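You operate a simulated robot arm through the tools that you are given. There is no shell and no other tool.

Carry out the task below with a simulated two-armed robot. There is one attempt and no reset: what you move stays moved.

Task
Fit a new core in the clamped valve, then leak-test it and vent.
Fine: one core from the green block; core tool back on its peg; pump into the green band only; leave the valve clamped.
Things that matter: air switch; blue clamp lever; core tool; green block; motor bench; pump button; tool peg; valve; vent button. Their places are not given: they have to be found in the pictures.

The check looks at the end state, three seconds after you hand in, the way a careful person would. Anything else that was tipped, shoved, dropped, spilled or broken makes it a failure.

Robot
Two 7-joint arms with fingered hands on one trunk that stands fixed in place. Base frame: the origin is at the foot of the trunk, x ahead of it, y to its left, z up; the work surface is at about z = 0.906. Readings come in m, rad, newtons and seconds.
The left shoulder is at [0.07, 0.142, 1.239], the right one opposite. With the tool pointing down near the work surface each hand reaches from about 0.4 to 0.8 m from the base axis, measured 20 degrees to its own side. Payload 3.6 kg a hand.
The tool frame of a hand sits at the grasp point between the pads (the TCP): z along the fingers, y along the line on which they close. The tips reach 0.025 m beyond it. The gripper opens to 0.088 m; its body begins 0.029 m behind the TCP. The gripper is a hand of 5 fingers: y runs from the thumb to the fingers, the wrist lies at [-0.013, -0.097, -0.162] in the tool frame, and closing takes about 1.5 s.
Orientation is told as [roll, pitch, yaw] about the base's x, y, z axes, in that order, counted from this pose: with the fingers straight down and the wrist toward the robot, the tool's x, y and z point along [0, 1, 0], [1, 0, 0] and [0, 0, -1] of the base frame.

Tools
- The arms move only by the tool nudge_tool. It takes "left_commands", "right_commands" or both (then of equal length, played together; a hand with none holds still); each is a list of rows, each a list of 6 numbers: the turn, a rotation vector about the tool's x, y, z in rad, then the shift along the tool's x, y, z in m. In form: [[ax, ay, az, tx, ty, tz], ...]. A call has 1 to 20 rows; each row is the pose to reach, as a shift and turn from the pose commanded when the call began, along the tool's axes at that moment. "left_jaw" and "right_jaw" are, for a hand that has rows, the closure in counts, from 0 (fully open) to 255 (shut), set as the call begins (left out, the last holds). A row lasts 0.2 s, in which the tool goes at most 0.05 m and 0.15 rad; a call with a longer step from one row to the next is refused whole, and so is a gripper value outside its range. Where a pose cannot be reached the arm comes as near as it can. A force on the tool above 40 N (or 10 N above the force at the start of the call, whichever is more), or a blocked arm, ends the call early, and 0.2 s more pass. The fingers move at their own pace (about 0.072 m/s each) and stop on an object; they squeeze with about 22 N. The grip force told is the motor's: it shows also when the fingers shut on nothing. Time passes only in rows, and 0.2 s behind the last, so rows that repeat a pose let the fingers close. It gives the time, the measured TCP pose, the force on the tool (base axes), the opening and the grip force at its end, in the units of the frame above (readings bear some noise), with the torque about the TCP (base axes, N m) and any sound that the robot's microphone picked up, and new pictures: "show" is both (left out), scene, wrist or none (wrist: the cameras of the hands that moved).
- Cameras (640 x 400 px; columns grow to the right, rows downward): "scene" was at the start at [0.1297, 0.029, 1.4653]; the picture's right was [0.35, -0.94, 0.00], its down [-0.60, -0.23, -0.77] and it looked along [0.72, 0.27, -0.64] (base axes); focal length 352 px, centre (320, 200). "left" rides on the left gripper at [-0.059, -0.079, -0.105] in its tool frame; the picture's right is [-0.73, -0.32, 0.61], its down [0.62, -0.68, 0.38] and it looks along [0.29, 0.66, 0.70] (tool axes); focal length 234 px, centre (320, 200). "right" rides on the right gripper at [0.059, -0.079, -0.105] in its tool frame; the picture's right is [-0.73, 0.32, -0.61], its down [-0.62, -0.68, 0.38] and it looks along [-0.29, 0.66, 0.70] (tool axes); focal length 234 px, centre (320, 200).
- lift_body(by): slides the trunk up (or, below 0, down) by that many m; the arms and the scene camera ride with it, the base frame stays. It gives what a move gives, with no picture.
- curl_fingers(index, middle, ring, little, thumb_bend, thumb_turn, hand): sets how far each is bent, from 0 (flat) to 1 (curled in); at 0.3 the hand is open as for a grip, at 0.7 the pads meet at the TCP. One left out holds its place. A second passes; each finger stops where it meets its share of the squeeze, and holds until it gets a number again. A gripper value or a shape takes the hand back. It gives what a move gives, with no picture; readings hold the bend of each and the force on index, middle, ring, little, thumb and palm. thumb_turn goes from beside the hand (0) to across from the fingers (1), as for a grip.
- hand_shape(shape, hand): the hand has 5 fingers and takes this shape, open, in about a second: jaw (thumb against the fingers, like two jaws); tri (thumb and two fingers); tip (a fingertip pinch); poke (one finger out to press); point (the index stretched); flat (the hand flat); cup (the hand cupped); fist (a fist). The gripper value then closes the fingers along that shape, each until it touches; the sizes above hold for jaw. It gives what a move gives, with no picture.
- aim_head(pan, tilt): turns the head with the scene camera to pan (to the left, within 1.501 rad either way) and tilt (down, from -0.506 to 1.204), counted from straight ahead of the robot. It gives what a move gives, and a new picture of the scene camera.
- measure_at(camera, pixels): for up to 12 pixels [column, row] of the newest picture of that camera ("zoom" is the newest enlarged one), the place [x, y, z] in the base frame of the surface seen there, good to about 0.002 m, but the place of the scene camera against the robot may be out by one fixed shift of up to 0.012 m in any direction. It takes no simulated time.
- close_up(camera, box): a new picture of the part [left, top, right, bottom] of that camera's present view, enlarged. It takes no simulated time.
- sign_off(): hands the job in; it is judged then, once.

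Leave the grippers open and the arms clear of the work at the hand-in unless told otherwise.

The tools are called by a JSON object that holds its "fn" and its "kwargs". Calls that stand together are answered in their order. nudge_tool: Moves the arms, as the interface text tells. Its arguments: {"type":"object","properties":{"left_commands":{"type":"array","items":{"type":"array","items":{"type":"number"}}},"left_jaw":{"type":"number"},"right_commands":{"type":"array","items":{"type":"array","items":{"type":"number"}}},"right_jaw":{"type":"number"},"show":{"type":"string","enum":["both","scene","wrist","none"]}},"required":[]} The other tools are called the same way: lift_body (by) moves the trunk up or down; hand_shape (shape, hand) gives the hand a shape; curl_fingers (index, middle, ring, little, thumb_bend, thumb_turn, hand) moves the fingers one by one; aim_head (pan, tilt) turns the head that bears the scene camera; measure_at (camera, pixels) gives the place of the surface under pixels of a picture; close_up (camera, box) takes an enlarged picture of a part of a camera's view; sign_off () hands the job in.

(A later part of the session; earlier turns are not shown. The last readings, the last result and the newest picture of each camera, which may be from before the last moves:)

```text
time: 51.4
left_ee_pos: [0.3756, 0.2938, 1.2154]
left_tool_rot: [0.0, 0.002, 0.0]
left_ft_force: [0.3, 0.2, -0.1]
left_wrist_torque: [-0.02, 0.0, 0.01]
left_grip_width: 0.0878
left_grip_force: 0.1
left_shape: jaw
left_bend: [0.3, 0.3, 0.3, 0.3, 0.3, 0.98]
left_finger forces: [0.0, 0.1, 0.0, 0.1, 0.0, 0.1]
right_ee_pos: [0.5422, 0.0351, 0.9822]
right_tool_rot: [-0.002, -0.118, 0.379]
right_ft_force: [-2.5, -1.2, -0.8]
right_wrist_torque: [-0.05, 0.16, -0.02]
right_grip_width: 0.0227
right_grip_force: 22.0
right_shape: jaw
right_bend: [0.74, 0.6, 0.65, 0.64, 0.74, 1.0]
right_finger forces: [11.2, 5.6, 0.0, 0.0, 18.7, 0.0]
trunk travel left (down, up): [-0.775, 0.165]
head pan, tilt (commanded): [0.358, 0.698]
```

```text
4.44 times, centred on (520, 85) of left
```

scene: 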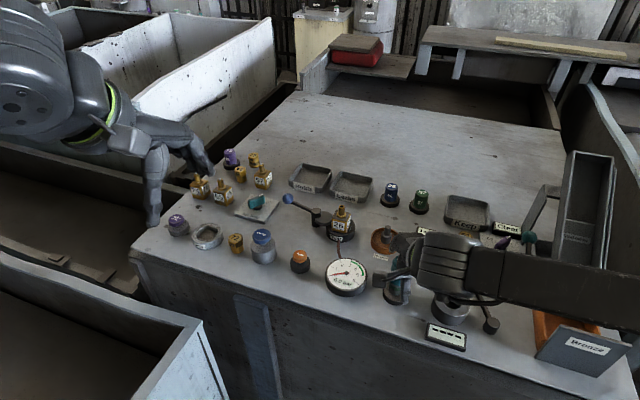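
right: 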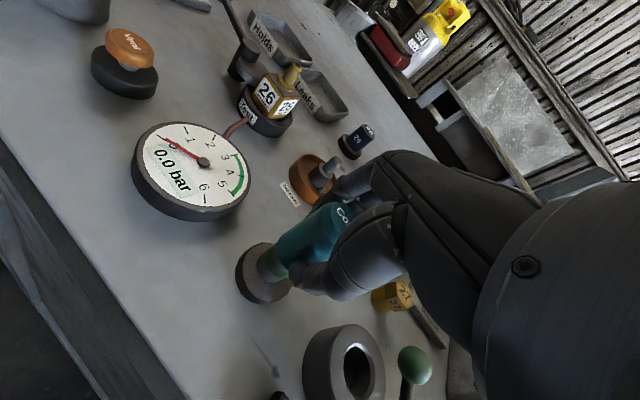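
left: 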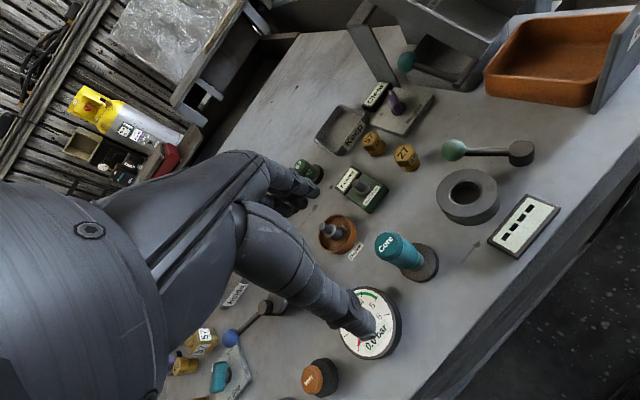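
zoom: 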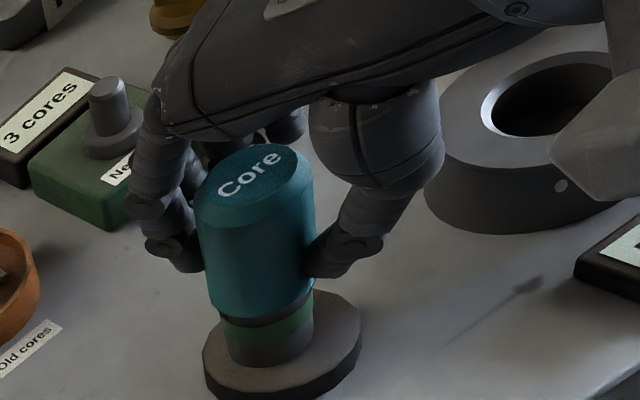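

Gripped firmly (22 N). I'll lift straight up (base frame) by 0.11 m.

{"fn": "nudge_tool", "kwargs": {"right_commands": [[0, 0, 0, 0, 0.0012, -0.01], [0, 0, 0, 0, 0.003, -0.025], [0, 0, 0, 0, 0.0054, -0.045], [0, 0, 0, 0, 0.0085, -0.07], [0, 0, 0, 0, 0.0109, -0.09], [0, 0, 0, 0, 0.0133, -0.11], [0, 0, 0, 0, 0.0133, -0.11]], "show": "both"}}

{"fn": "close_up", "kwargs": {"camera": "left", "box": [450, 10, 570, 130]}}

{"fn": "close_up", "kwargs": {"camera": "scene", "box": [360, 195, 460, 315]}}

{"fn": "close_up", "kwargs": {"camera": "right", "box": [180, 160, 380, 320]}}

```text
time: 53.0
left_ee_pos: [0.3755, 0.2952, 1.2154]
left_tool_rot: [-0.001, 0.001, 0.001]
left_ft_force: [0.1, -0.6, -0.2]
left_wrist_torque: [0.06, 0.0, 0.0]
left_grip_width: 0.0878
left_grip_force: 0.1
left_shape: jaw
left_bend: [0.3, 0.3, 0.3, 0.3, 0.3, 0.98]
left_finger forces: [0.0, 0.0, 0.0, 0.1, 0.0, 0.0]
right_ee_pos: [0.5401, 0.0359, 1.0914]
right_tool_rot: [0.001, -0.12, 0.381]
right_ft_force: [-0.1, 0.0, -0.8]
right_wrist_torque: [-0.03, 0.01, -0.03]
right_grip_width: 0.0222
right_grip_force: 21.3
right_shape: jaw
right_bend: [0.73, 0.6, 0.65, 0.64, 0.75, 1.0]
right_finger forces: [12.5, 6.2, 0.1, 0.0, 17.8, 0.0]
trunk travel left (down, up): [-0.775, 0.165]
head pan, tilt (commanded): [0.358, 0.698]
```

scene: 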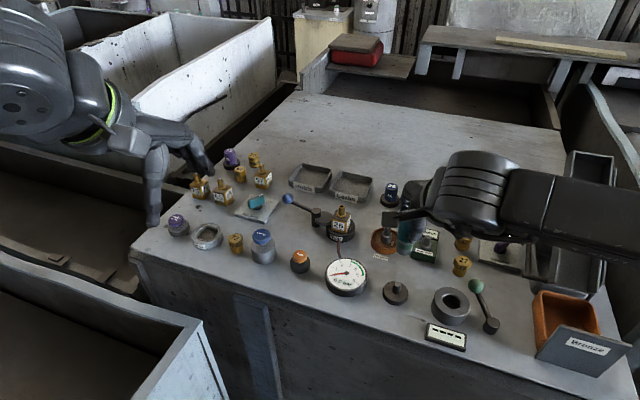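
right: 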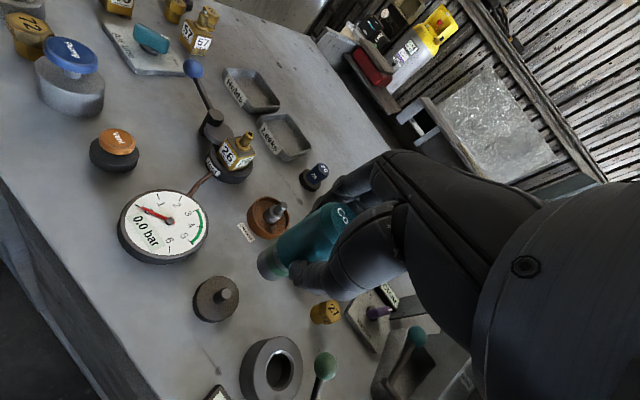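

```text
3.33 times, centred on (510, 70) of left
```

zoom: 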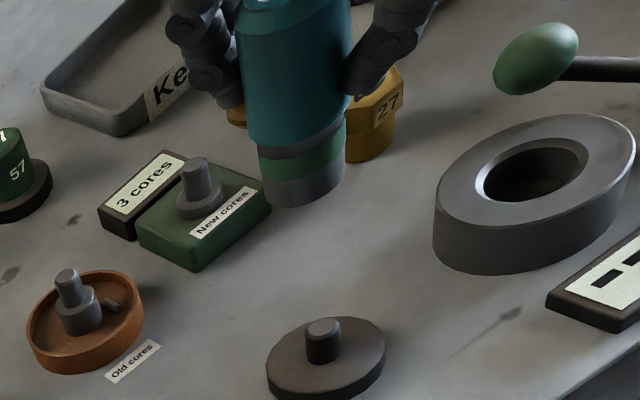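

```text
3.33 times, centred on (410, 255) of scene
```

zoom: 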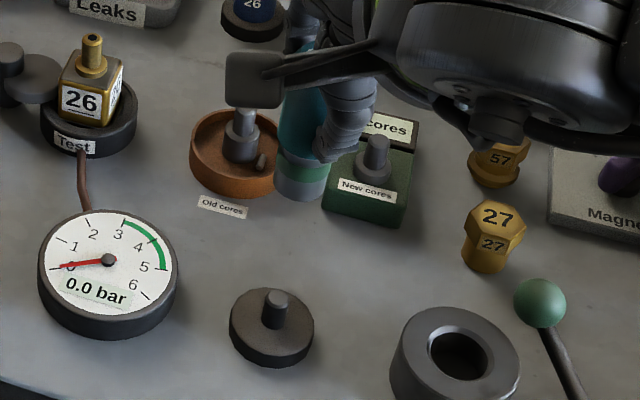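

```text
2.50 times, centred on (280, 240) of right
```

zoom: 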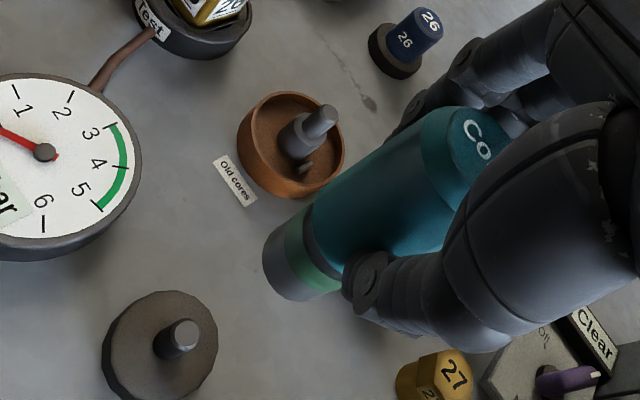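

The tool hangs straight and shows its green band; the peg post is free. I'll carry it level toward the valve, to TCP (0.655,0.174).

{"fn": "nudge_tool", "kwargs": {"right_commands": [[0, 0, 0, 0.0171, 0.0314, 0.0038], [0, 0, 0, 0.0342, 0.0627, 0.0076], [0, 0, 0, 0.0513, 0.0941, 0.0113], [0, 0, 0, 0.0684, 0.1254, 0.0151], [0, 0, 0, 0.0855, 0.1568, 0.0189], [0, 0, 0, 0.0855, 0.1568, 0.0189], [0, 0, 0, 0.0855, 0.1568, 0.0189]], "show": "both"}}

{"fn": "close_up", "kwargs": {"camera": "left", "box": [340, 60, 440, 140]}}

{"fn": "close_up", "kwargs": {"camera": "scene", "box": [310, 160, 390, 250]}}

{"fn": "close_up", "kwargs": {"camera": "right", "box": [200, 200, 320, 310]}}

```text
time: 54.6
left_ee_pos: [0.3756, 0.295, 1.2162]
left_tool_rot: [0.002, -0.001, -0.001]
left_ft_force: [0.5, 0.0, 0.1]
left_wrist_torque: [0.01, -0.03, -0.03]
left_grip_width: 0.0877
left_grip_force: 0.1
left_shape: jaw
left_bend: [0.3, 0.3, 0.3, 0.3, 0.3, 0.98]
left_finger forces: [0.1, 0.0, 0.0, 0.1, 0.0, 0.0]
right_ee_pos: [0.6571, 0.1735, 1.0913]
right_tool_rot: [0.001, -0.121, 0.381]
right_ft_force: [0.2, -0.2, -2.1]
right_wrist_torque: [-0.01, -0.01, -0.01]
right_grip_width: 0.0219
right_grip_force: 21.9
right_shape: jaw
right_bend: [0.73, 0.6, 0.66, 0.64, 0.75, 1.0]
right_finger forces: [12.6, 6.2, 0.0, 0.1, 17.7, 0.0]
trunk travel left (down, up): [-0.775, 0.165]
head pan, tilt (commanded): [0.358, 0.698]
```

scene: 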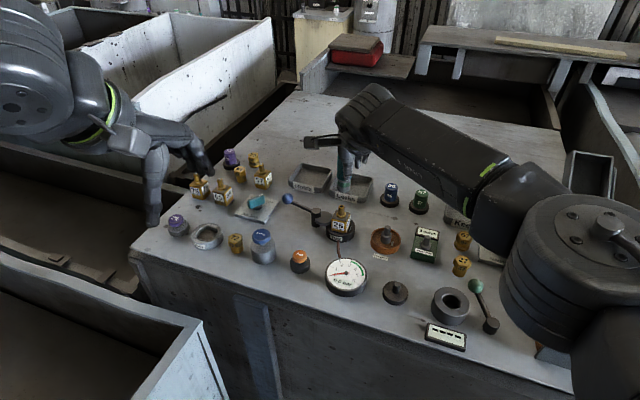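
right: 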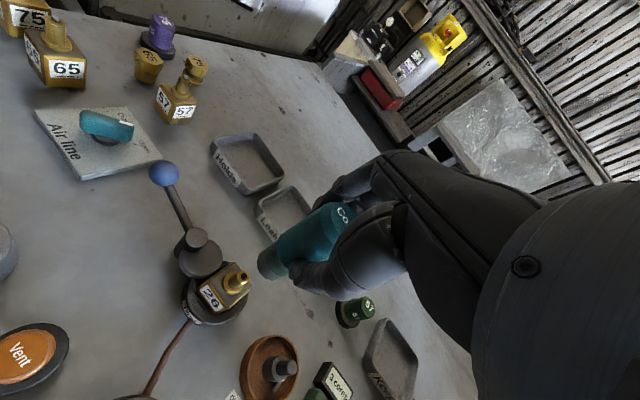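

```text
5.00 times, centred on (390, 100) of left
```

zoom: 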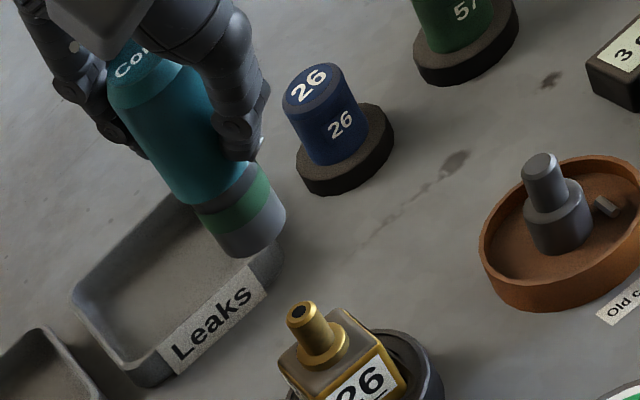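

```text
4.44 times, centred on (350, 205) of scene
```

zoom: 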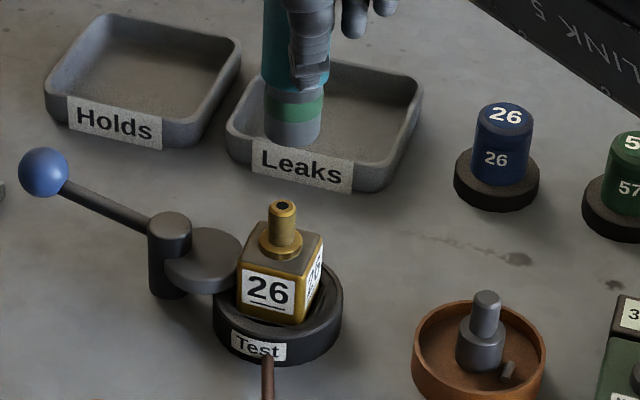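

```text
3.64 times, centred on (260, 255) of right
```

zoom: 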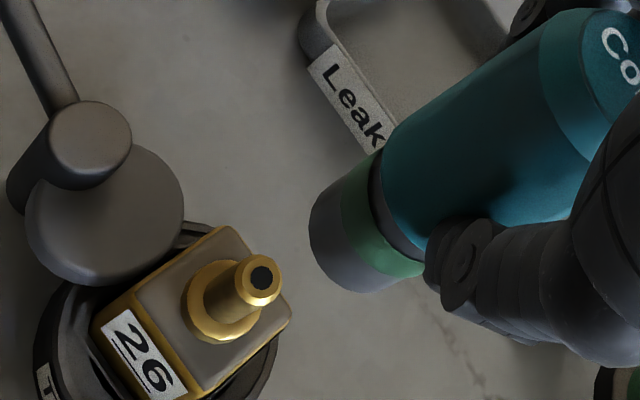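

The arm reached (0.657,0.1735) without complaint. I'll measure the valve stem top at (261,280) and points along the tool in this enlargement to find its axis and tilt.

{"fn": "measure_at", "kwargs": {"camera": "zoom", "pixels": [[261, 278], [246, 272], [276, 285], [263, 262], [256, 300], [320, 225], [340, 260], [360, 240], [420, 190], [460, 150], [500, 120], [540, 90]]}}

{"fn": "measure_at", "kwargs": {"camera": "right", "pixels": [[258.5, 258], [262, 272], [268, 278], [275, 278], [283, 270], [290, 235], [305, 225], [320, 213], [340, 205], [295, 260], [310, 250], [325, 238]]}}

```text
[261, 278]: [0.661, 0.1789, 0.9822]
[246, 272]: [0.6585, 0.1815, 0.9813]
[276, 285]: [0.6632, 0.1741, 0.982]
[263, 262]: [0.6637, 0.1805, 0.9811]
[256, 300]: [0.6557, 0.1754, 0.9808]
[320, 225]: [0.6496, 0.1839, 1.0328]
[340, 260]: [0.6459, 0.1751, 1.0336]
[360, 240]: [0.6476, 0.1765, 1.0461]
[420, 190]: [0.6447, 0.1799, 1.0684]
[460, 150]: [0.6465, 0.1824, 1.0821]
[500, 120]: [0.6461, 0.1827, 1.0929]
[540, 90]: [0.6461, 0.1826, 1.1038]
```

```text
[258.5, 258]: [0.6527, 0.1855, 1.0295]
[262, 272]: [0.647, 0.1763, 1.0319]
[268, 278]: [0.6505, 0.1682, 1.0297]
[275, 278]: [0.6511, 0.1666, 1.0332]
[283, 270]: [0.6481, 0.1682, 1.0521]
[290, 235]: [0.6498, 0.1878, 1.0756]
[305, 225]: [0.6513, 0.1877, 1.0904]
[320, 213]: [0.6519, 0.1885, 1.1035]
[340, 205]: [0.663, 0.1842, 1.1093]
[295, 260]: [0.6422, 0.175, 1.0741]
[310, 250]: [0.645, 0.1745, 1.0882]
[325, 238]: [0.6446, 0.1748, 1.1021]
```

The stem top centre is at (0.660,0.178,0.9815). The tool's lower end is about (0.662,0.1755) and close to vertical. I'll shift (−2,+2.5) mm and lower 35 mm to about 11 mm above the stem.

{"fn": "nudge_tool", "kwargs": {"right_commands": [[0, 0, 0, 0.0031, -0.0009, -0.0001], [0, 0, 0, 0.0031, -0.003, 0.0175], [0, 0, 0, 0.0031, -0.0051, 0.0346], [0, 0, 0, 0.0031, -0.0051, 0.0346], [0, 0, 0, 0.0031, -0.0051, 0.0346]], "show": "wrist"}}

{"fn": "close_up", "kwargs": {"camera": "left", "box": [360, 80, 424, 140]}}

{"fn": "close_up", "kwargs": {"camera": "scene", "box": [310, 175, 374, 235]}}

{"fn": "close_up", "kwargs": {"camera": "right", "box": [220, 220, 310, 300]}}

```text
time: 55.8
left_ee_pos: [0.3756, 0.2949, 1.2157]
left_tool_rot: [0.0, 0.001, 0.0]
left_ft_force: [-0.1, -0.9, -0.2]
left_wrist_torque: [0.01, -0.01, 0.04]
left_grip_width: 0.088
left_grip_force: 0.1
left_shape: jaw
left_bend: [0.3, 0.3, 0.3, 0.3, 0.3, 0.98]
left_finger forces: [0.1, 0.0, 0.0, 0.1, 0.1, 0.0]
right_ee_pos: [0.6542, 0.1758, 1.0562]
right_tool_rot: [-0.001, -0.119, 0.381]
right_ft_force: [-0.1, 0.4, -1.0]
right_wrist_torque: [0.0, 0.03, 0.01]
right_grip_width: 0.0221
right_grip_force: 21.7
right_shape: jaw
right_bend: [0.73, 0.6, 0.66, 0.64, 0.75, 1.0]
right_finger forces: [12.6, 6.2, 0.0, 0.0, 17.7, 0.0]
trunk travel left (down, up): [-0.775, 0.165]
head pan, tilt (commanded): [0.358, 0.698]
```

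right: 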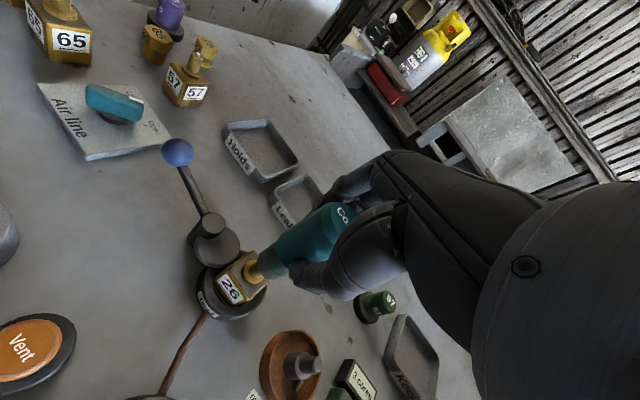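

```text
6.67 times, centred on (392, 110) of left
```

zoom: 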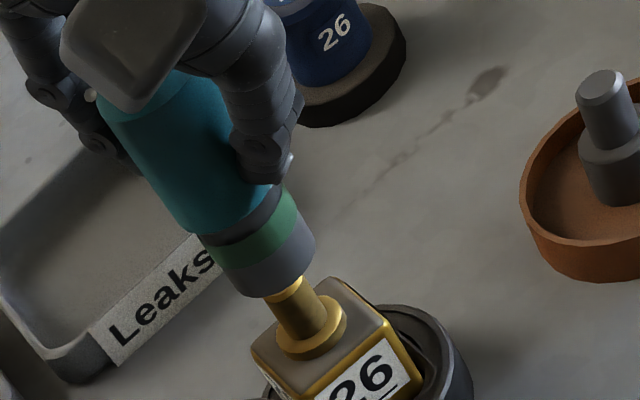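

```text
6.67 times, centred on (342, 205) of scene
```

zoom: 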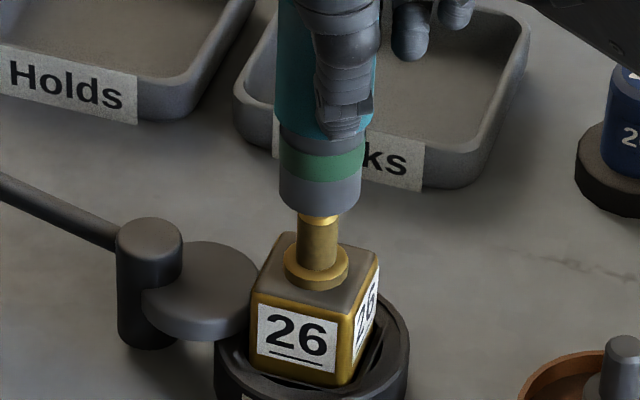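

```text
5.00 times, centred on (265, 260) of right
```

zoom: 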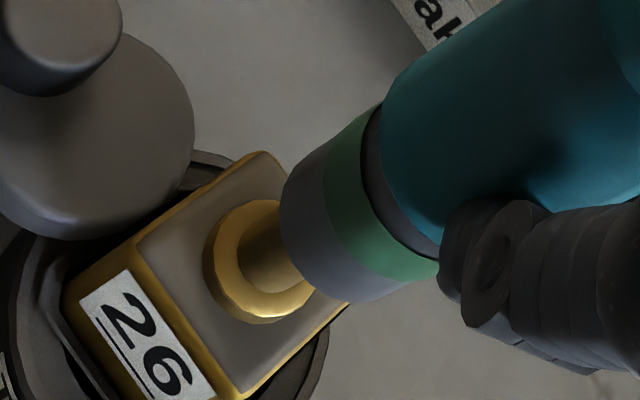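

Scene view shows good lateral alignment; left and right views suggest about +1 mm in y. I'll measure rim and stem in the right enlargement to confirm.

{"fn": "measure_at", "kwargs": {"camera": "zoom", "pixels": [[288, 190], [284, 215], [292, 240], [305, 262], [325, 280], [350, 292], [262, 250], [270, 268], [255, 240], [240, 290], [215, 260], [300, 225]]}}

```text
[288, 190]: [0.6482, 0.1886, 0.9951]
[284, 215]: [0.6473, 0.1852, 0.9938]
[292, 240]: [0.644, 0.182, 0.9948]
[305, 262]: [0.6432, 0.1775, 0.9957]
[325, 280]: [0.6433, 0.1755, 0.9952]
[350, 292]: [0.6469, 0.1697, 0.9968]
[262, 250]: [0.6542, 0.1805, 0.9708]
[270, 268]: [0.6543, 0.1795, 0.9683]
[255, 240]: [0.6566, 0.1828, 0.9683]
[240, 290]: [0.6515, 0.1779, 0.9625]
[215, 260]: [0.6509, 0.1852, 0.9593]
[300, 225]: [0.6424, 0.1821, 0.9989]
```

The rim centre reads (0.6577,0.1785) against the stem at (0.660,0.1785). I'll shift +1.8 mm in x and +0.7 mm in y, and lower 9 mm to just above the stem.

{"fn": "nudge_tool", "kwargs": {"right_commands": [[0, 0, 0, 0, 0.0019, 0.0002], [0, 0, 0, 0, 0.0013, 0.005], [0, 0, 0, 0, 0.0008, 0.0091], [0, 0, 0, 0, 0.0008, 0.0091]], "show": "wrist"}}

{"fn": "close_up", "kwargs": {"camera": "left", "box": [372, 90, 420, 130]}}

{"fn": "close_up", "kwargs": {"camera": "scene", "box": [320, 185, 368, 225]}}

{"fn": "close_up", "kwargs": {"camera": "right", "box": [230, 225, 300, 295]}}

```text
time: 56.8
left_ee_pos: [0.375, 0.2941, 1.2149]
left_tool_rot: [0.001, -0.001, 0.001]
left_ft_force: [-0.4, -0.6, 0.5]
left_wrist_torque: [0.0, 0.02, -0.07]
left_grip_width: 0.0877
left_grip_force: 0.0
left_shape: jaw
left_bend: [0.3, 0.3, 0.3, 0.3, 0.3, 0.98]
left_finger forces: [0.0, 0.0, 0.1, 0.0, 0.1, 0.0]
right_ee_pos: [0.6559, 0.1764, 1.0472]
right_tool_rot: [0.0, -0.12, 0.38]
right_ft_force: [0.1, 0.3, -0.9]
right_wrist_torque: [0.0, -0.02, 0.01]
right_grip_width: 0.0219
right_grip_force: 21.4
right_shape: jaw
right_bend: [0.73, 0.6, 0.66, 0.64, 0.75, 1.0]
right_finger forces: [12.6, 6.3, 0.0, 0.0, 17.5, 0.0]
trunk travel left (down, up): [-0.775, 0.165]
head pan, tilt (commanded): [0.358, 0.698]
```

right: 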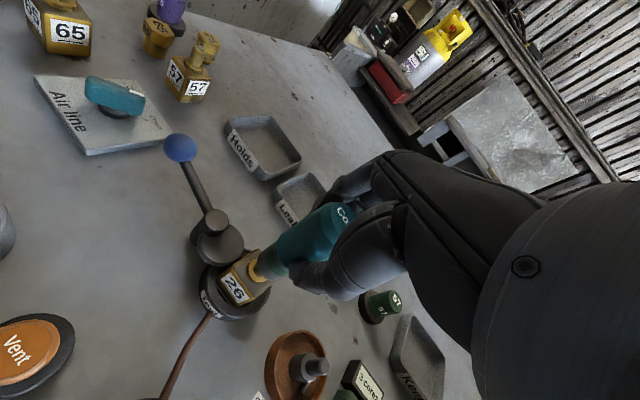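

```text
10.00 times, centred on (396, 110) of left
```

zoom: 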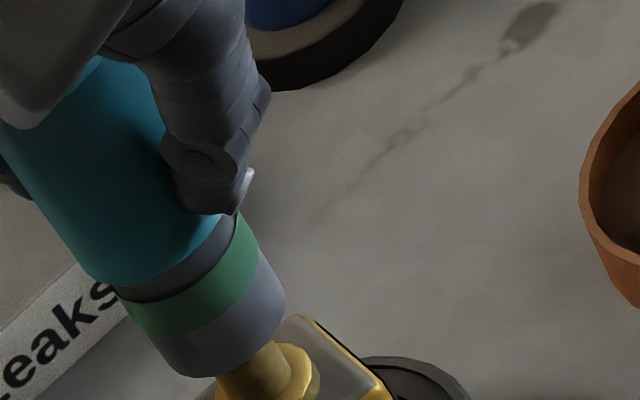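

```text
10.00 times, centred on (344, 205) of scene
```

zoom: 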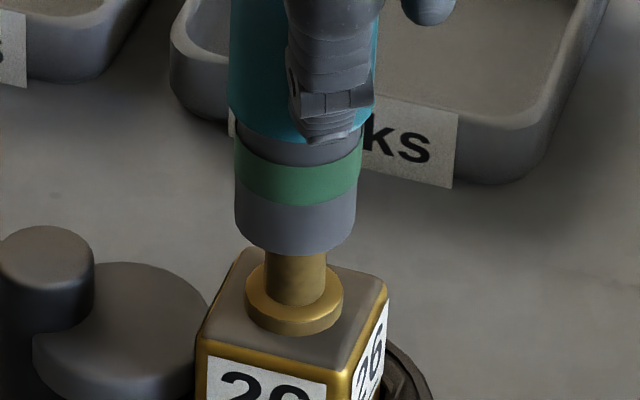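

```text
5.71 times, centred on (265, 260) of right
```

zoom: 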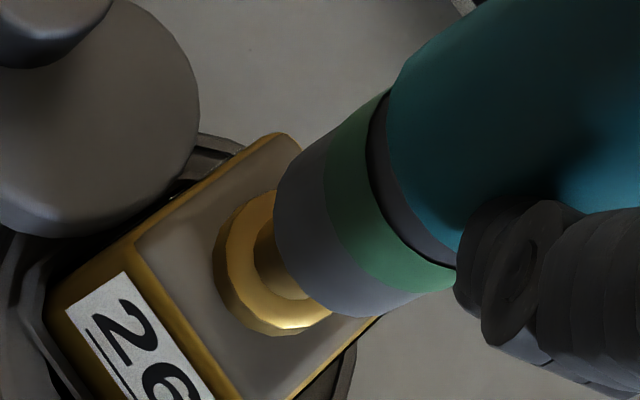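

Scene alignment is right on. I'll lower 12 mm slowly over the stem, watching force.

{"fn": "nudge_tool", "kwargs": {"right_commands": [[0, 0, 0, 0, -0.0004, 0.003], [0, 0, 0, 0, -0.0007, 0.006], [0, 0, 0, 0, -0.0011, 0.009], [0, 0, 0, 0, -0.0014, 0.0119], [0, 0, 0, 0, -0.0014, 0.0119]], "show": "wrist"}}

{"fn": "close_up", "kwargs": {"camera": "left", "box": [372, 100, 420, 140]}}

{"fn": "close_up", "kwargs": {"camera": "scene", "box": [320, 185, 368, 225]}}

{"fn": "close_up", "kwargs": {"camera": "right", "box": [230, 225, 300, 295]}}

```text
time: 58.0
left_ee_pos: [0.375, 0.2937, 1.2149]
left_tool_rot: [0.0, -0.002, 0.0]
left_ft_force: [-0.7, -0.6, 0.0]
left_wrist_torque: [-0.03, -0.02, 0.01]
left_grip_width: 0.0877
left_grip_force: 0.1
left_shape: jaw
left_bend: [0.3, 0.3, 0.3, 0.3, 0.3, 0.98]
left_finger forces: [0.0, 0.0, 0.1, 0.1, 0.1, 0.1]
right_ee_pos: [0.6568, 0.1779, 1.0364]
right_tool_rot: [0.0, -0.118, 0.381]
right_ft_force: [0.4, -0.1, -0.7]
right_wrist_torque: [0.02, -0.04, -0.01]
right_grip_width: 0.022
right_grip_force: 22.3
right_shape: jaw
right_bend: [0.73, 0.6, 0.66, 0.64, 0.75, 1.0]
right_finger forces: [12.7, 6.2, 0.0, 0.0, 17.6, 0.0]
trunk travel left (down, up): [-0.775, 0.165]
head pan, tilt (commanded): [0.358, 0.698]
```

right: 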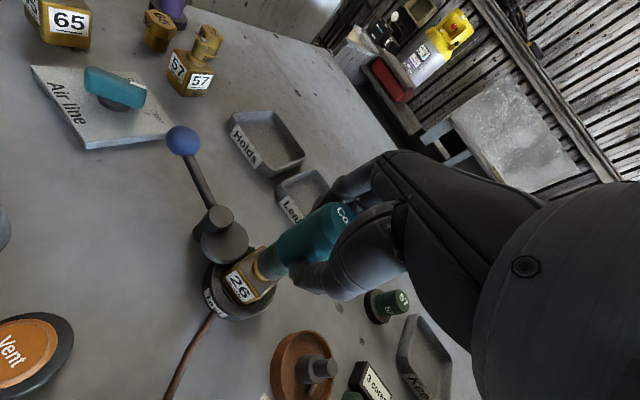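

```text
10.00 times, centred on (396, 120) of left
```

zoom: 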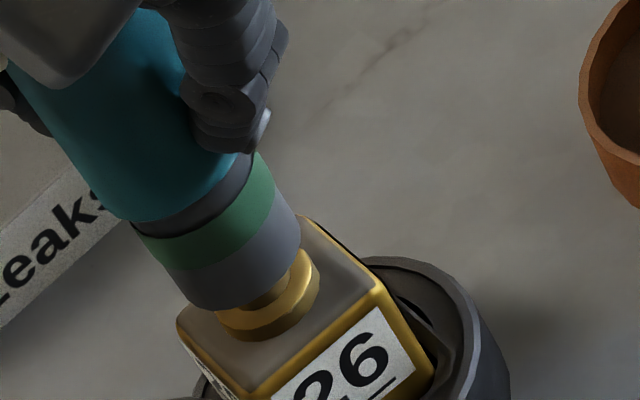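

```text
10.00 times, centred on (344, 205) of scene
```

zoom: 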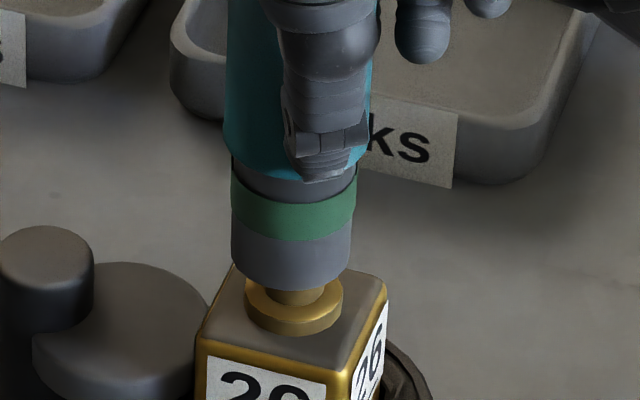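

```text
5.71 times, centred on (265, 260) of right
```

zoom: 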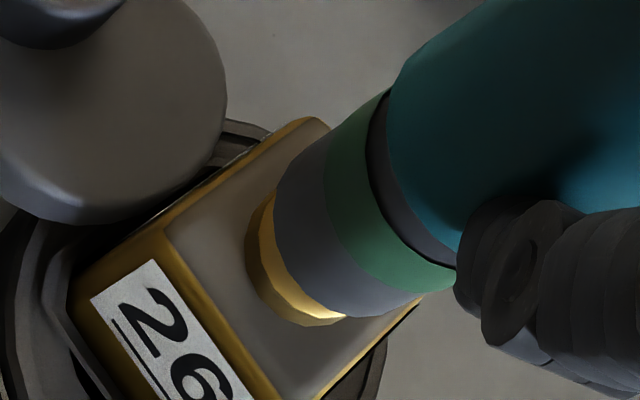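

The socket went over the stem freely. I'll go down another 11 mm.

{"fn": "nudge_tool", "kwargs": {"right_commands": [[0, 0, 0, 0, -0.0004, 0.003], [0, 0, 0, 0, -0.0007, 0.006], [0, 0, 0, 0, -0.0011, 0.009], [0, 0, 0, 0, -0.0013, 0.0109], [0, 0, 0, 0, -0.0013, 0.0109]], "show": "wrist"}}

{"fn": "close_up", "kwargs": {"camera": "left", "box": [372, 100, 420, 140]}}

{"fn": "close_up", "kwargs": {"camera": "scene", "box": [320, 185, 368, 225]}}

```text
time: 59.2
left_ee_pos: [0.3753, 0.2944, 1.2153]
left_tool_rot: [0.0, -0.001, -0.001]
left_ft_force: [0.7, 0.8, -0.4]
left_wrist_torque: [-0.02, 0.0, -0.01]
left_grip_width: 0.0875
left_grip_force: 0.0
left_shape: jaw
left_bend: [0.3, 0.3, 0.3, 0.3, 0.3, 0.98]
left_finger forces: [0.1, 0.0, 0.0, 0.1, 0.1, 0.0]
right_ee_pos: [0.6566, 0.1761, 1.0267]
right_tool_rot: [0.0, -0.12, 0.38]
right_ft_force: [1.7, 0.3, -0.7]
right_wrist_torque: [0.01, -0.05, 0.01]
right_grip_width: 0.0221
right_grip_force: 21.6
right_shape: jaw
right_bend: [0.73, 0.6, 0.66, 0.64, 0.75, 1.0]
right_finger forces: [12.9, 6.4, 0.0, 0.1, 17.6, 0.0]
trunk travel left (down, up): [-0.775, 0.165]
head pan, tilt (commanded): [0.358, 0.698]
```

right: 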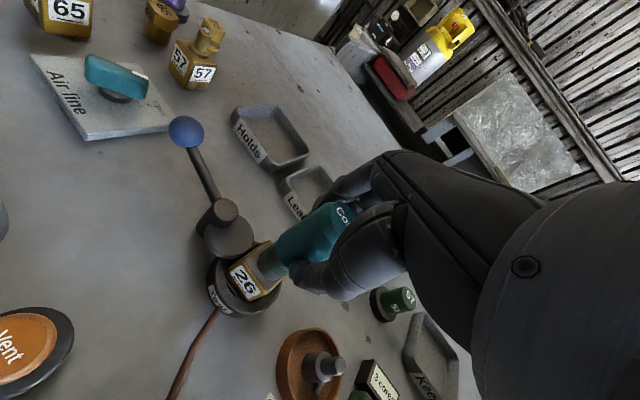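

```text
10.00 times, centred on (396, 120) of left
```

zoom: 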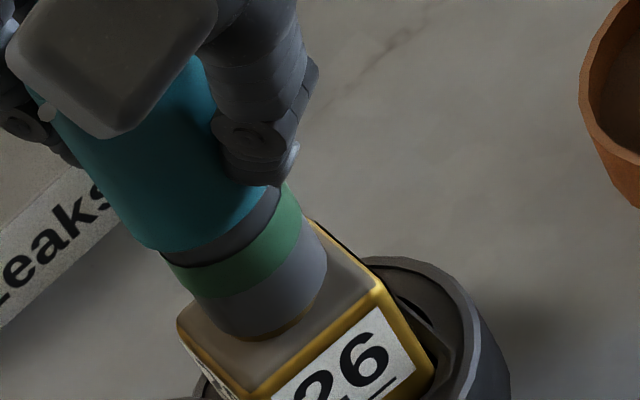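

```text
10.00 times, centred on (344, 205) of scene
```

zoom: 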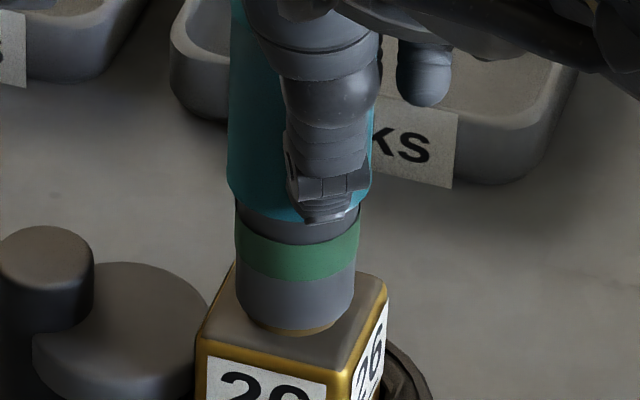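

Almost at the collar, with about 1.7 N pushing toward +x. I'll ease 0.7 mm that way and press down in 1 mm steps up to 4 mm.

{"fn": "nudge_tool", "kwargs": {"right_commands": [[0, 0, 0, -0.0003, 0.0006, 0.001], [0, 0, 0, -0.0003, 0.0005, 0.002], [0, 0, 0, -0.0003, 0.0004, 0.003], [0, 0, 0, -0.0003, 0.0003, 0.004], [0, 0, 0, -0.0003, 0.0003, 0.004]], "show": "wrist"}}

{"fn": "close_up", "kwargs": {"camera": "left", "box": [372, 100, 420, 140]}}

{"fn": "close_up", "kwargs": {"camera": "scene", "box": [320, 185, 368, 225]}}

```text
time: 60.4
left_ee_pos: [0.3733, 0.2939, 1.2161]
left_tool_rot: [0.002, -0.003, 0.0]
left_ft_force: [0.3, -0.1, 0.0]
left_wrist_torque: [0.01, 0.0, -0.01]
left_grip_width: 0.0878
left_grip_force: 0.0
left_shape: jaw
left_bend: [0.3, 0.3, 0.3, 0.3, 0.3, 0.98]
left_finger forces: [0.0, 0.0, 0.1, 0.1, 0.0, 0.0]
right_ee_pos: [0.6555, 0.1747, 1.0232]
right_tool_rot: [-0.001, -0.121, 0.379]
right_ft_force: [2.6, 1.2, 13.7]
right_wrist_torque: [0.02, -0.12, 0.01]
right_grip_width: 0.0231
right_grip_force: 21.9
right_shape: jaw
right_bend: [0.73, 0.6, 0.66, 0.64, 0.76, 1.0]
right_finger forces: [14.0, 7.9, 0.0, 0.0, 19.0, 0.1]
trunk travel left (down, up): [-0.775, 0.165]
head pan, tilt (commanded): [0.358, 0.698]
```

right: 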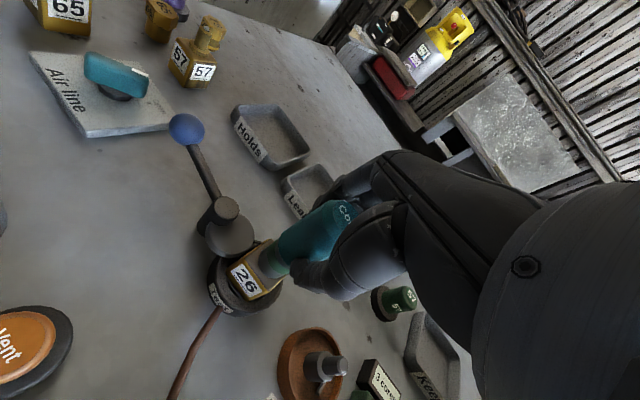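

```text
10.00 times, centred on (396, 120) of left
```

zoom: 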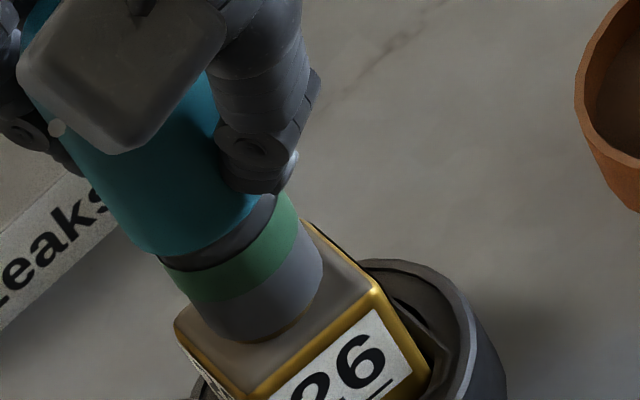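

```text
10.00 times, centred on (344, 205) of scene
```

zoom: 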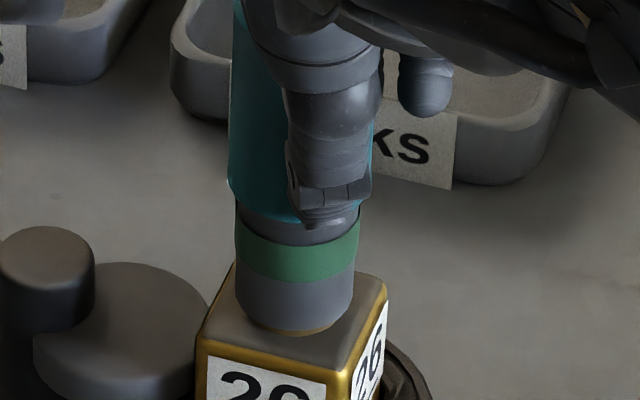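

The tool is seated with about 14 N, but the green band is still there. I'll hold the press for a second and add another 1.5 mm to see whether the core goes in by pressing alone.

{"fn": "nudge_tool", "kwargs": {"right_commands": [[0, 0, 0, 0, 0, 0], [0, 0, 0, 0, 0, 0], [0, 0, 0, 0, -0.0001, 0.0008], [0, 0, 0, 0, -0.0002, 0.0015], [0, 0, 0, 0, -0.0002, 0.0015], [0, 0, 0, 0, -0.0002, 0.0015], [0, 0, 0, 0, -0.0002, 0.0015]], "show": "wrist"}}

{"fn": "close_up", "kwargs": {"camera": "left", "box": [372, 100, 420, 140]}}

{"fn": "close_up", "kwargs": {"camera": "scene", "box": [320, 185, 368, 225]}}

{"fn": "close_up", "kwargs": {"camera": "right", "box": [230, 215, 310, 295]}}

```text
time: 62.0
left_ee_pos: [0.3732, 0.2941, 1.2173]
left_tool_rot: [0.002, -0.004, -0.003]
left_ft_force: [-0.5, 0.6, -0.2]
left_wrist_torque: [0.03, 0.02, 0.03]
left_grip_width: 0.0878
left_grip_force: 0.0
left_shape: jaw
left_bend: [0.3, 0.3, 0.3, 0.3, 0.3, 0.98]
left_finger forces: [0.1, 0.0, 0.1, 0.0, 0.1, 0.1]
right_ee_pos: [0.6541, 0.1761, 1.0215]
right_tool_rot: [0.001, -0.123, 0.379]
right_ft_force: [2.2, -0.2, 21.8]
right_wrist_torque: [0.05, -0.22, 0.03]
right_grip_width: 0.024
right_grip_force: 21.8
right_shape: jaw
right_bend: [0.73, 0.59, 0.66, 0.64, 0.77, 1.0]
right_finger forces: [14.6, 9.3, 0.1, 0.0, 19.7, 0.0]
trunk travel left (down, up): [-0.775, 0.165]
head pan, tilt (commanded): [0.358, 0.698]
```

right: 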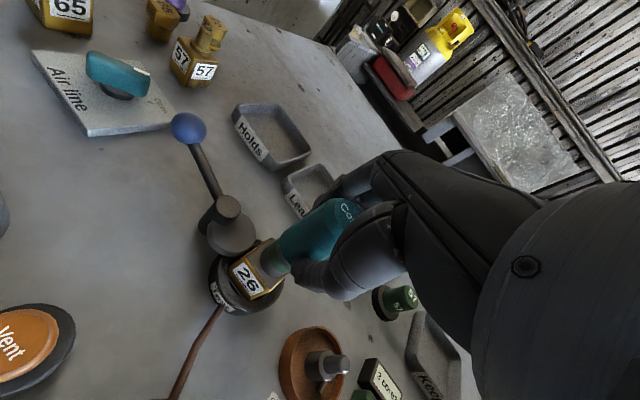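

```text
10.00 times, centred on (396, 120) of left
```

zoom: 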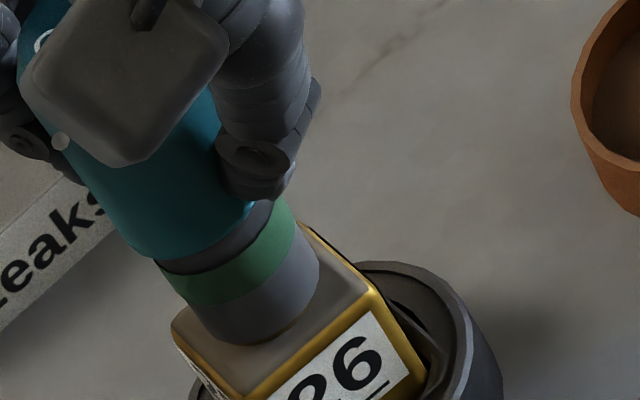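

```text
10.00 times, centred on (344, 205) of scene
```

zoom: 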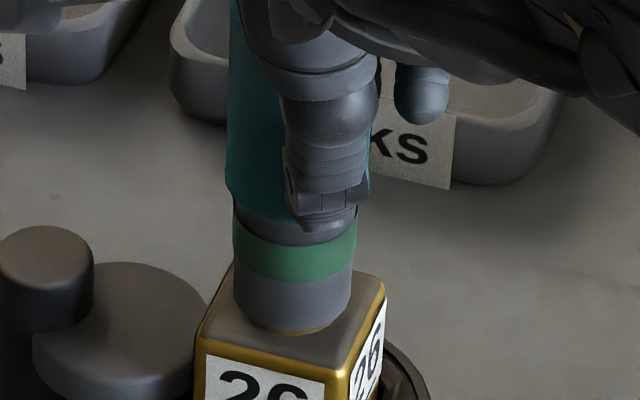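

```text
5.00 times, centred on (270, 255) of right
```

zoom: 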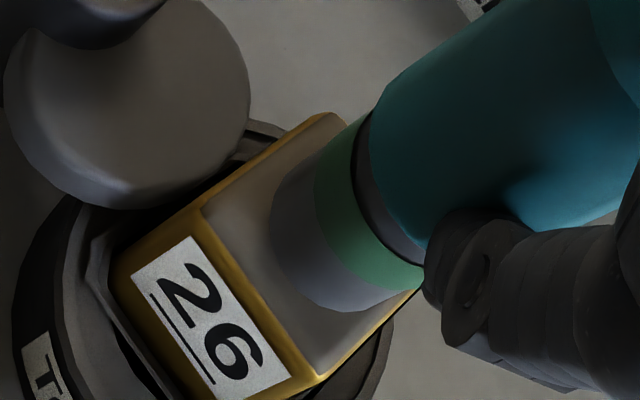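

Pressing at 22 N changes nothing, so the core probably has to be screwed in. I'll ease the press by 2 mm, then turn clockwise (seen from above) 0.3 rad about the tool axis and look for a change.

{"fn": "nudge_tool", "kwargs": {"right_commands": [[0, 0, 0, 0, 0.0002, -0.002], [0, -0.0119, 0.0993, 0.0004, 0.0004, -0.002], [0, -0.0239, 0.1986, 0.0008, 0.0006, -0.002], [0, -0.0359, 0.2978, 0.0012, 0.0008, -0.002], [0, -0.0359, 0.2978, 0.0012, 0.0008, -0.002]], "show": "wrist"}}

{"fn": "close_up", "kwargs": {"camera": "left", "box": [372, 100, 420, 140]}}

{"fn": "close_up", "kwargs": {"camera": "scene", "box": [310, 175, 374, 235]}}

```text
time: 63.2
left_ee_pos: [0.3737, 0.2942, 1.2151]
left_tool_rot: [0.001, -0.002, 0.0]
left_ft_force: [0.3, 0.6, 0.2]
left_wrist_torque: [0.0, 0.01, 0.02]
left_grip_width: 0.0877
left_grip_force: 0.0
left_shape: jaw
left_bend: [0.3, 0.3, 0.3, 0.3, 0.3, 0.98]
left_finger forces: [0.0, 0.0, 0.0, 0.0, 0.0, 0.0]
right_ee_pos: [0.645, 0.1742, 1.0195]
right_tool_rot: [0.001, -0.123, 0.079]
right_ft_force: [13.3, 1.6, 23.0]
right_wrist_torque: [0.1, -0.76, 0.06]
right_grip_width: 0.025
right_grip_force: 21.8
right_shape: jaw
right_bend: [0.73, 0.56, 0.66, 0.64, 0.78, 1.0]
right_finger forces: [19.8, 12.0, 0.0, 0.0, 14.0, 0.0]
right hand out of reach, approached as far as the arm can: row 4, 5
trunk travel left (down, up): [-0.775, 0.165]
head pan, tilt (commanded): [0.358, 0.698]
```

right: 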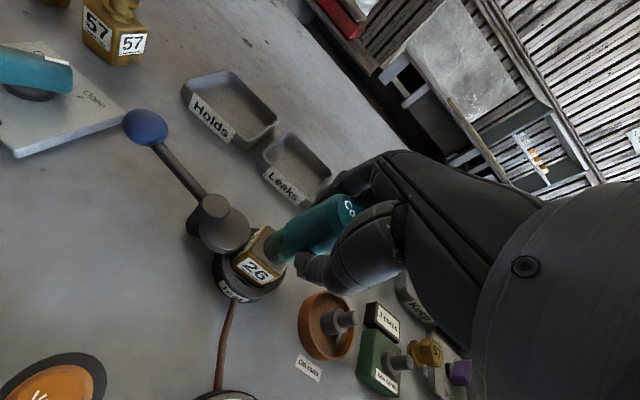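

```text
10.00 times, centred on (396, 120) of left
```

zoom: 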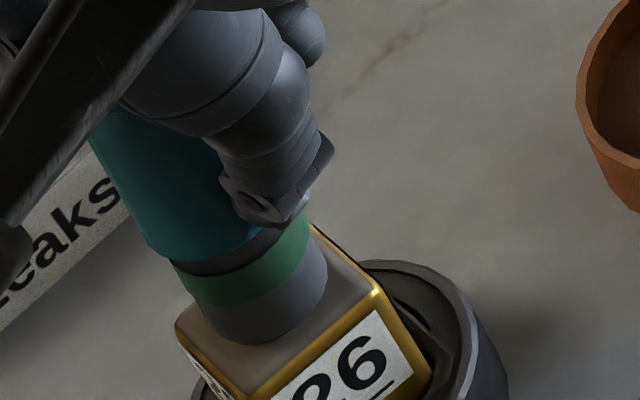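

```text
6.67 times, centred on (342, 205) of scene
```

zoom: 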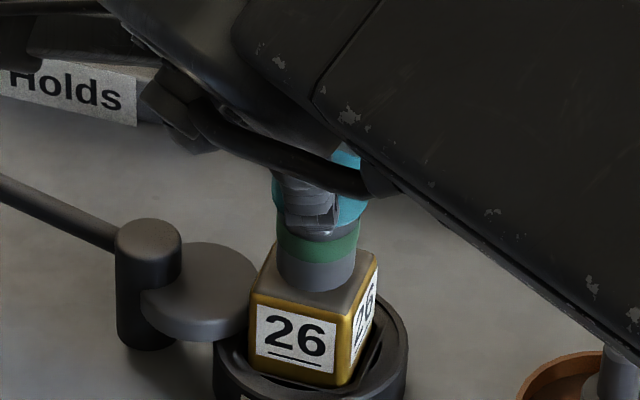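

That stretch pulled the hand back to x=0.645 and puts 13 N sideways on the tool: yaw near 0 is out of reach here. I'll undo it at once, turning back to yaw 0.38 and returning to (0.6555,0.176).

{"fn": "nudge_tool", "kwargs": {"right_commands": [[0, 0.0123, -0.0993, 0.0003, 0.0036, -0.0001], [0, 0.0245, -0.1985, 0.0006, 0.0072, -0.0002], [0, 0.0368, -0.2978, 0.001, 0.0107, -0.0002], [0, 0.0368, -0.2978, 0.001, 0.0107, -0.0002]], "show": "wrist"}}

{"fn": "close_up", "kwargs": {"camera": "left", "box": [372, 100, 420, 140]}}

{"fn": "close_up", "kwargs": {"camera": "scene", "box": [310, 175, 374, 235]}}

```text
time: 64.2
left_ee_pos: [0.3722, 0.2946, 1.2178]
left_tool_rot: [-0.001, -0.003, 0.0]
left_ft_force: [-0.2, 0.0, 0.3]
left_wrist_torque: [-0.04, 0.06, -0.02]
left_grip_width: 0.0879
left_grip_force: 0.0
left_shape: jaw
left_bend: [0.3, 0.3, 0.3, 0.3, 0.3, 0.98]
left_finger forces: [0.0, 0.0, 0.1, 0.0, 0.1, 0.1]
right_ee_pos: [0.6527, 0.1766, 1.0207]
right_tool_rot: [0.001, -0.124, 0.382]
right_ft_force: [-1.1, -0.7, 13.1]
right_wrist_torque: [-0.01, -0.03, 0.01]
right_grip_width: 0.0244
right_grip_force: 21.8
right_shape: jaw
right_bend: [0.73, 0.59, 0.66, 0.64, 0.78, 1.0]
right_finger forces: [14.6, 9.0, 0.0, 0.1, 21.1, 0.0]
trunk travel left (down, up): [-0.775, 0.165]
head pan, tilt (commanded): [0.358, 0.698]
```

right: 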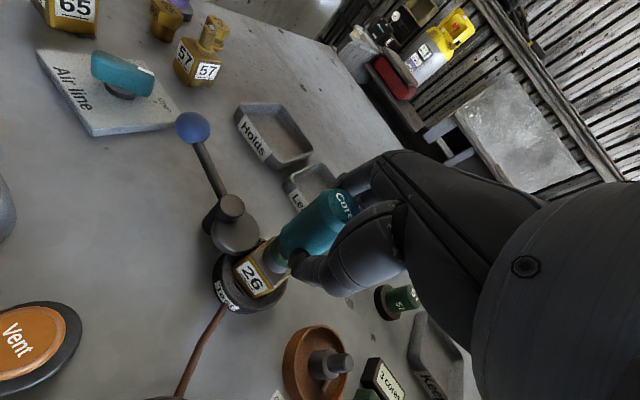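

```text
10.00 times, centred on (396, 120) of left
```

zoom: 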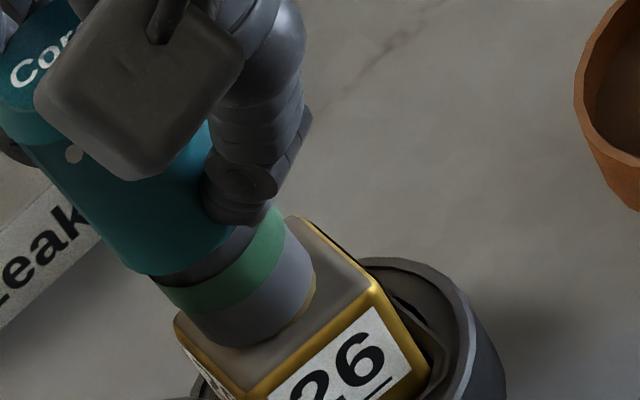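

```text
6.67 times, centred on (342, 205) of scene
```

zoom: 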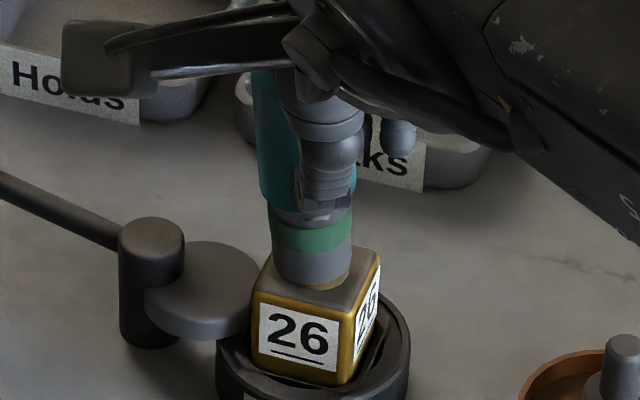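

The tool has slipped a little and leans in the grip. It stands safely on the stem, so I'll ease off the press, open the hand so the tool can settle upright, and look.

{"fn": "nudge_tool", "kwargs": {"right_commands": [[0, 0, 0, 0, 0.0001, -0.001], [0, 0, 0, 0, 0.0002, -0.002], [0, 0, 0, 0, 0.0002, -0.002]], "show": "none"}}

{"fn": "nudge_tool", "kwargs": {"right_commands": [[0, 0, 0, 0, 0, 0], [0, 0, 0, 0, 0, 0], [0, 0, 0, 0, 0, 0], [0, 0, 0, 0, 0, 0], [0, 0, 0, 0, 0, 0], [0, 0, 0, 0, 0, 0], [0, 0, 0, 0, 0, 0], [0, 0, 0, 0, 0, 0]], "right_jaw": 0, "show": "both"}}

{"fn": "close_up", "kwargs": {"camera": "left", "box": [360, 80, 424, 140]}}

{"fn": "close_up", "kwargs": {"camera": "right", "box": [220, 180, 380, 300]}}

```text
time: 65.0
left_ee_pos: [0.3729, 0.2943, 1.2158]
left_tool_rot: [0.0, -0.001, -0.001]
left_ft_force: [-0.3, -0.3, 0.1]
left_wrist_torque: [0.0, 0.02, 0.0]
left_grip_width: 0.0877
left_grip_force: 0.1
left_shape: jaw
left_bend: [0.3, 0.3, 0.3, 0.3, 0.3, 0.98]
left_finger forces: [0.0, 0.0, 0.0, 0.0, 0.1, 0.1]
right_ee_pos: [0.6549, 0.1765, 1.0213]
right_tool_rot: [0.001, -0.12, 0.381]
right_ft_force: [-3.1, -0.6, 4.4]
right_wrist_torque: [-0.02, 0.12, -0.02]
right_grip_width: 0.0237
right_grip_force: 21.6
right_shape: jaw
right_bend: [0.73, 0.6, 0.66, 0.64, 0.78, 1.0]
right_finger forces: [13.9, 7.9, 0.1, 0.0, 21.5, 0.0]
trunk travel left (down, up): [-0.775, 0.165]
head pan, tilt (commanded): [0.358, 0.698]
```

```text
time: 66.8
left_ee_pos: [0.3759, 0.2941, 1.2161]
left_tool_rot: [0.001, -0.001, 0.001]
left_ft_force: [0.3, 0.2, -0.7]
left_wrist_torque: [0.02, 0.0, 0.0]
left_grip_width: 0.0879
left_grip_force: 0.0
left_shape: jaw
left_bend: [0.3, 0.3, 0.3, 0.3, 0.3, 0.98]
left_finger forces: [0.1, 0.1, 0.0, 0.1, 0.0, 0.0]
right_ee_pos: [0.6555, 0.1762, 1.0198]
right_tool_rot: [0.001, -0.121, 0.381]
right_ft_force: [-0.1, -0.4, 0.4]
right_wrist_torque: [0.0, -0.03, 0.0]
right_grip_width: 0.0876
right_grip_force: 0.0
right_shape: jaw
right_bend: [0.3, 0.3, 0.3, 0.3, 0.3, 0.98]
right_finger forces: [0.1, 0.0, 0.1, 0.0, 0.0, 0.0]
trunk travel left (down, up): [-0.775, 0.165]
head pan, tilt (commanded): [0.358, 0.698]
```

scene: 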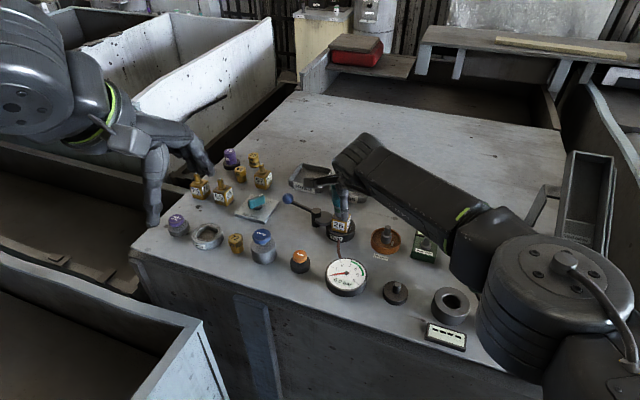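
right: 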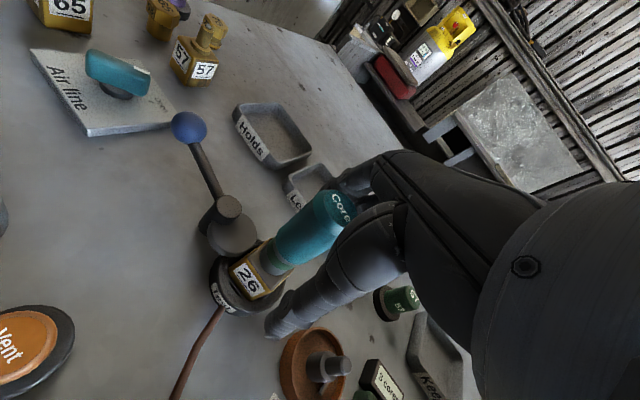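

```text
6.67 times, centred on (392, 110) of left
```

zoom: 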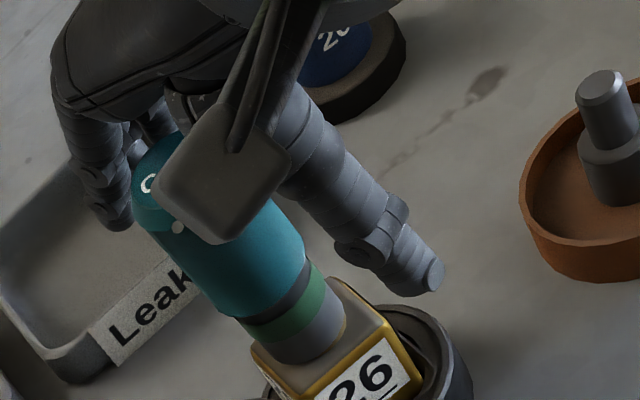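

```text
3.33 times, centred on (300, 240) of right
```

zoom: 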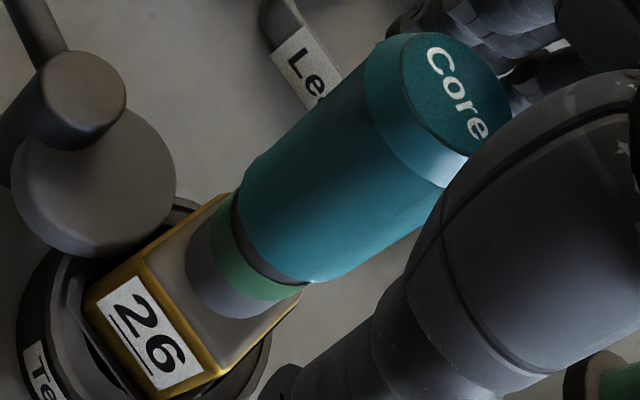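

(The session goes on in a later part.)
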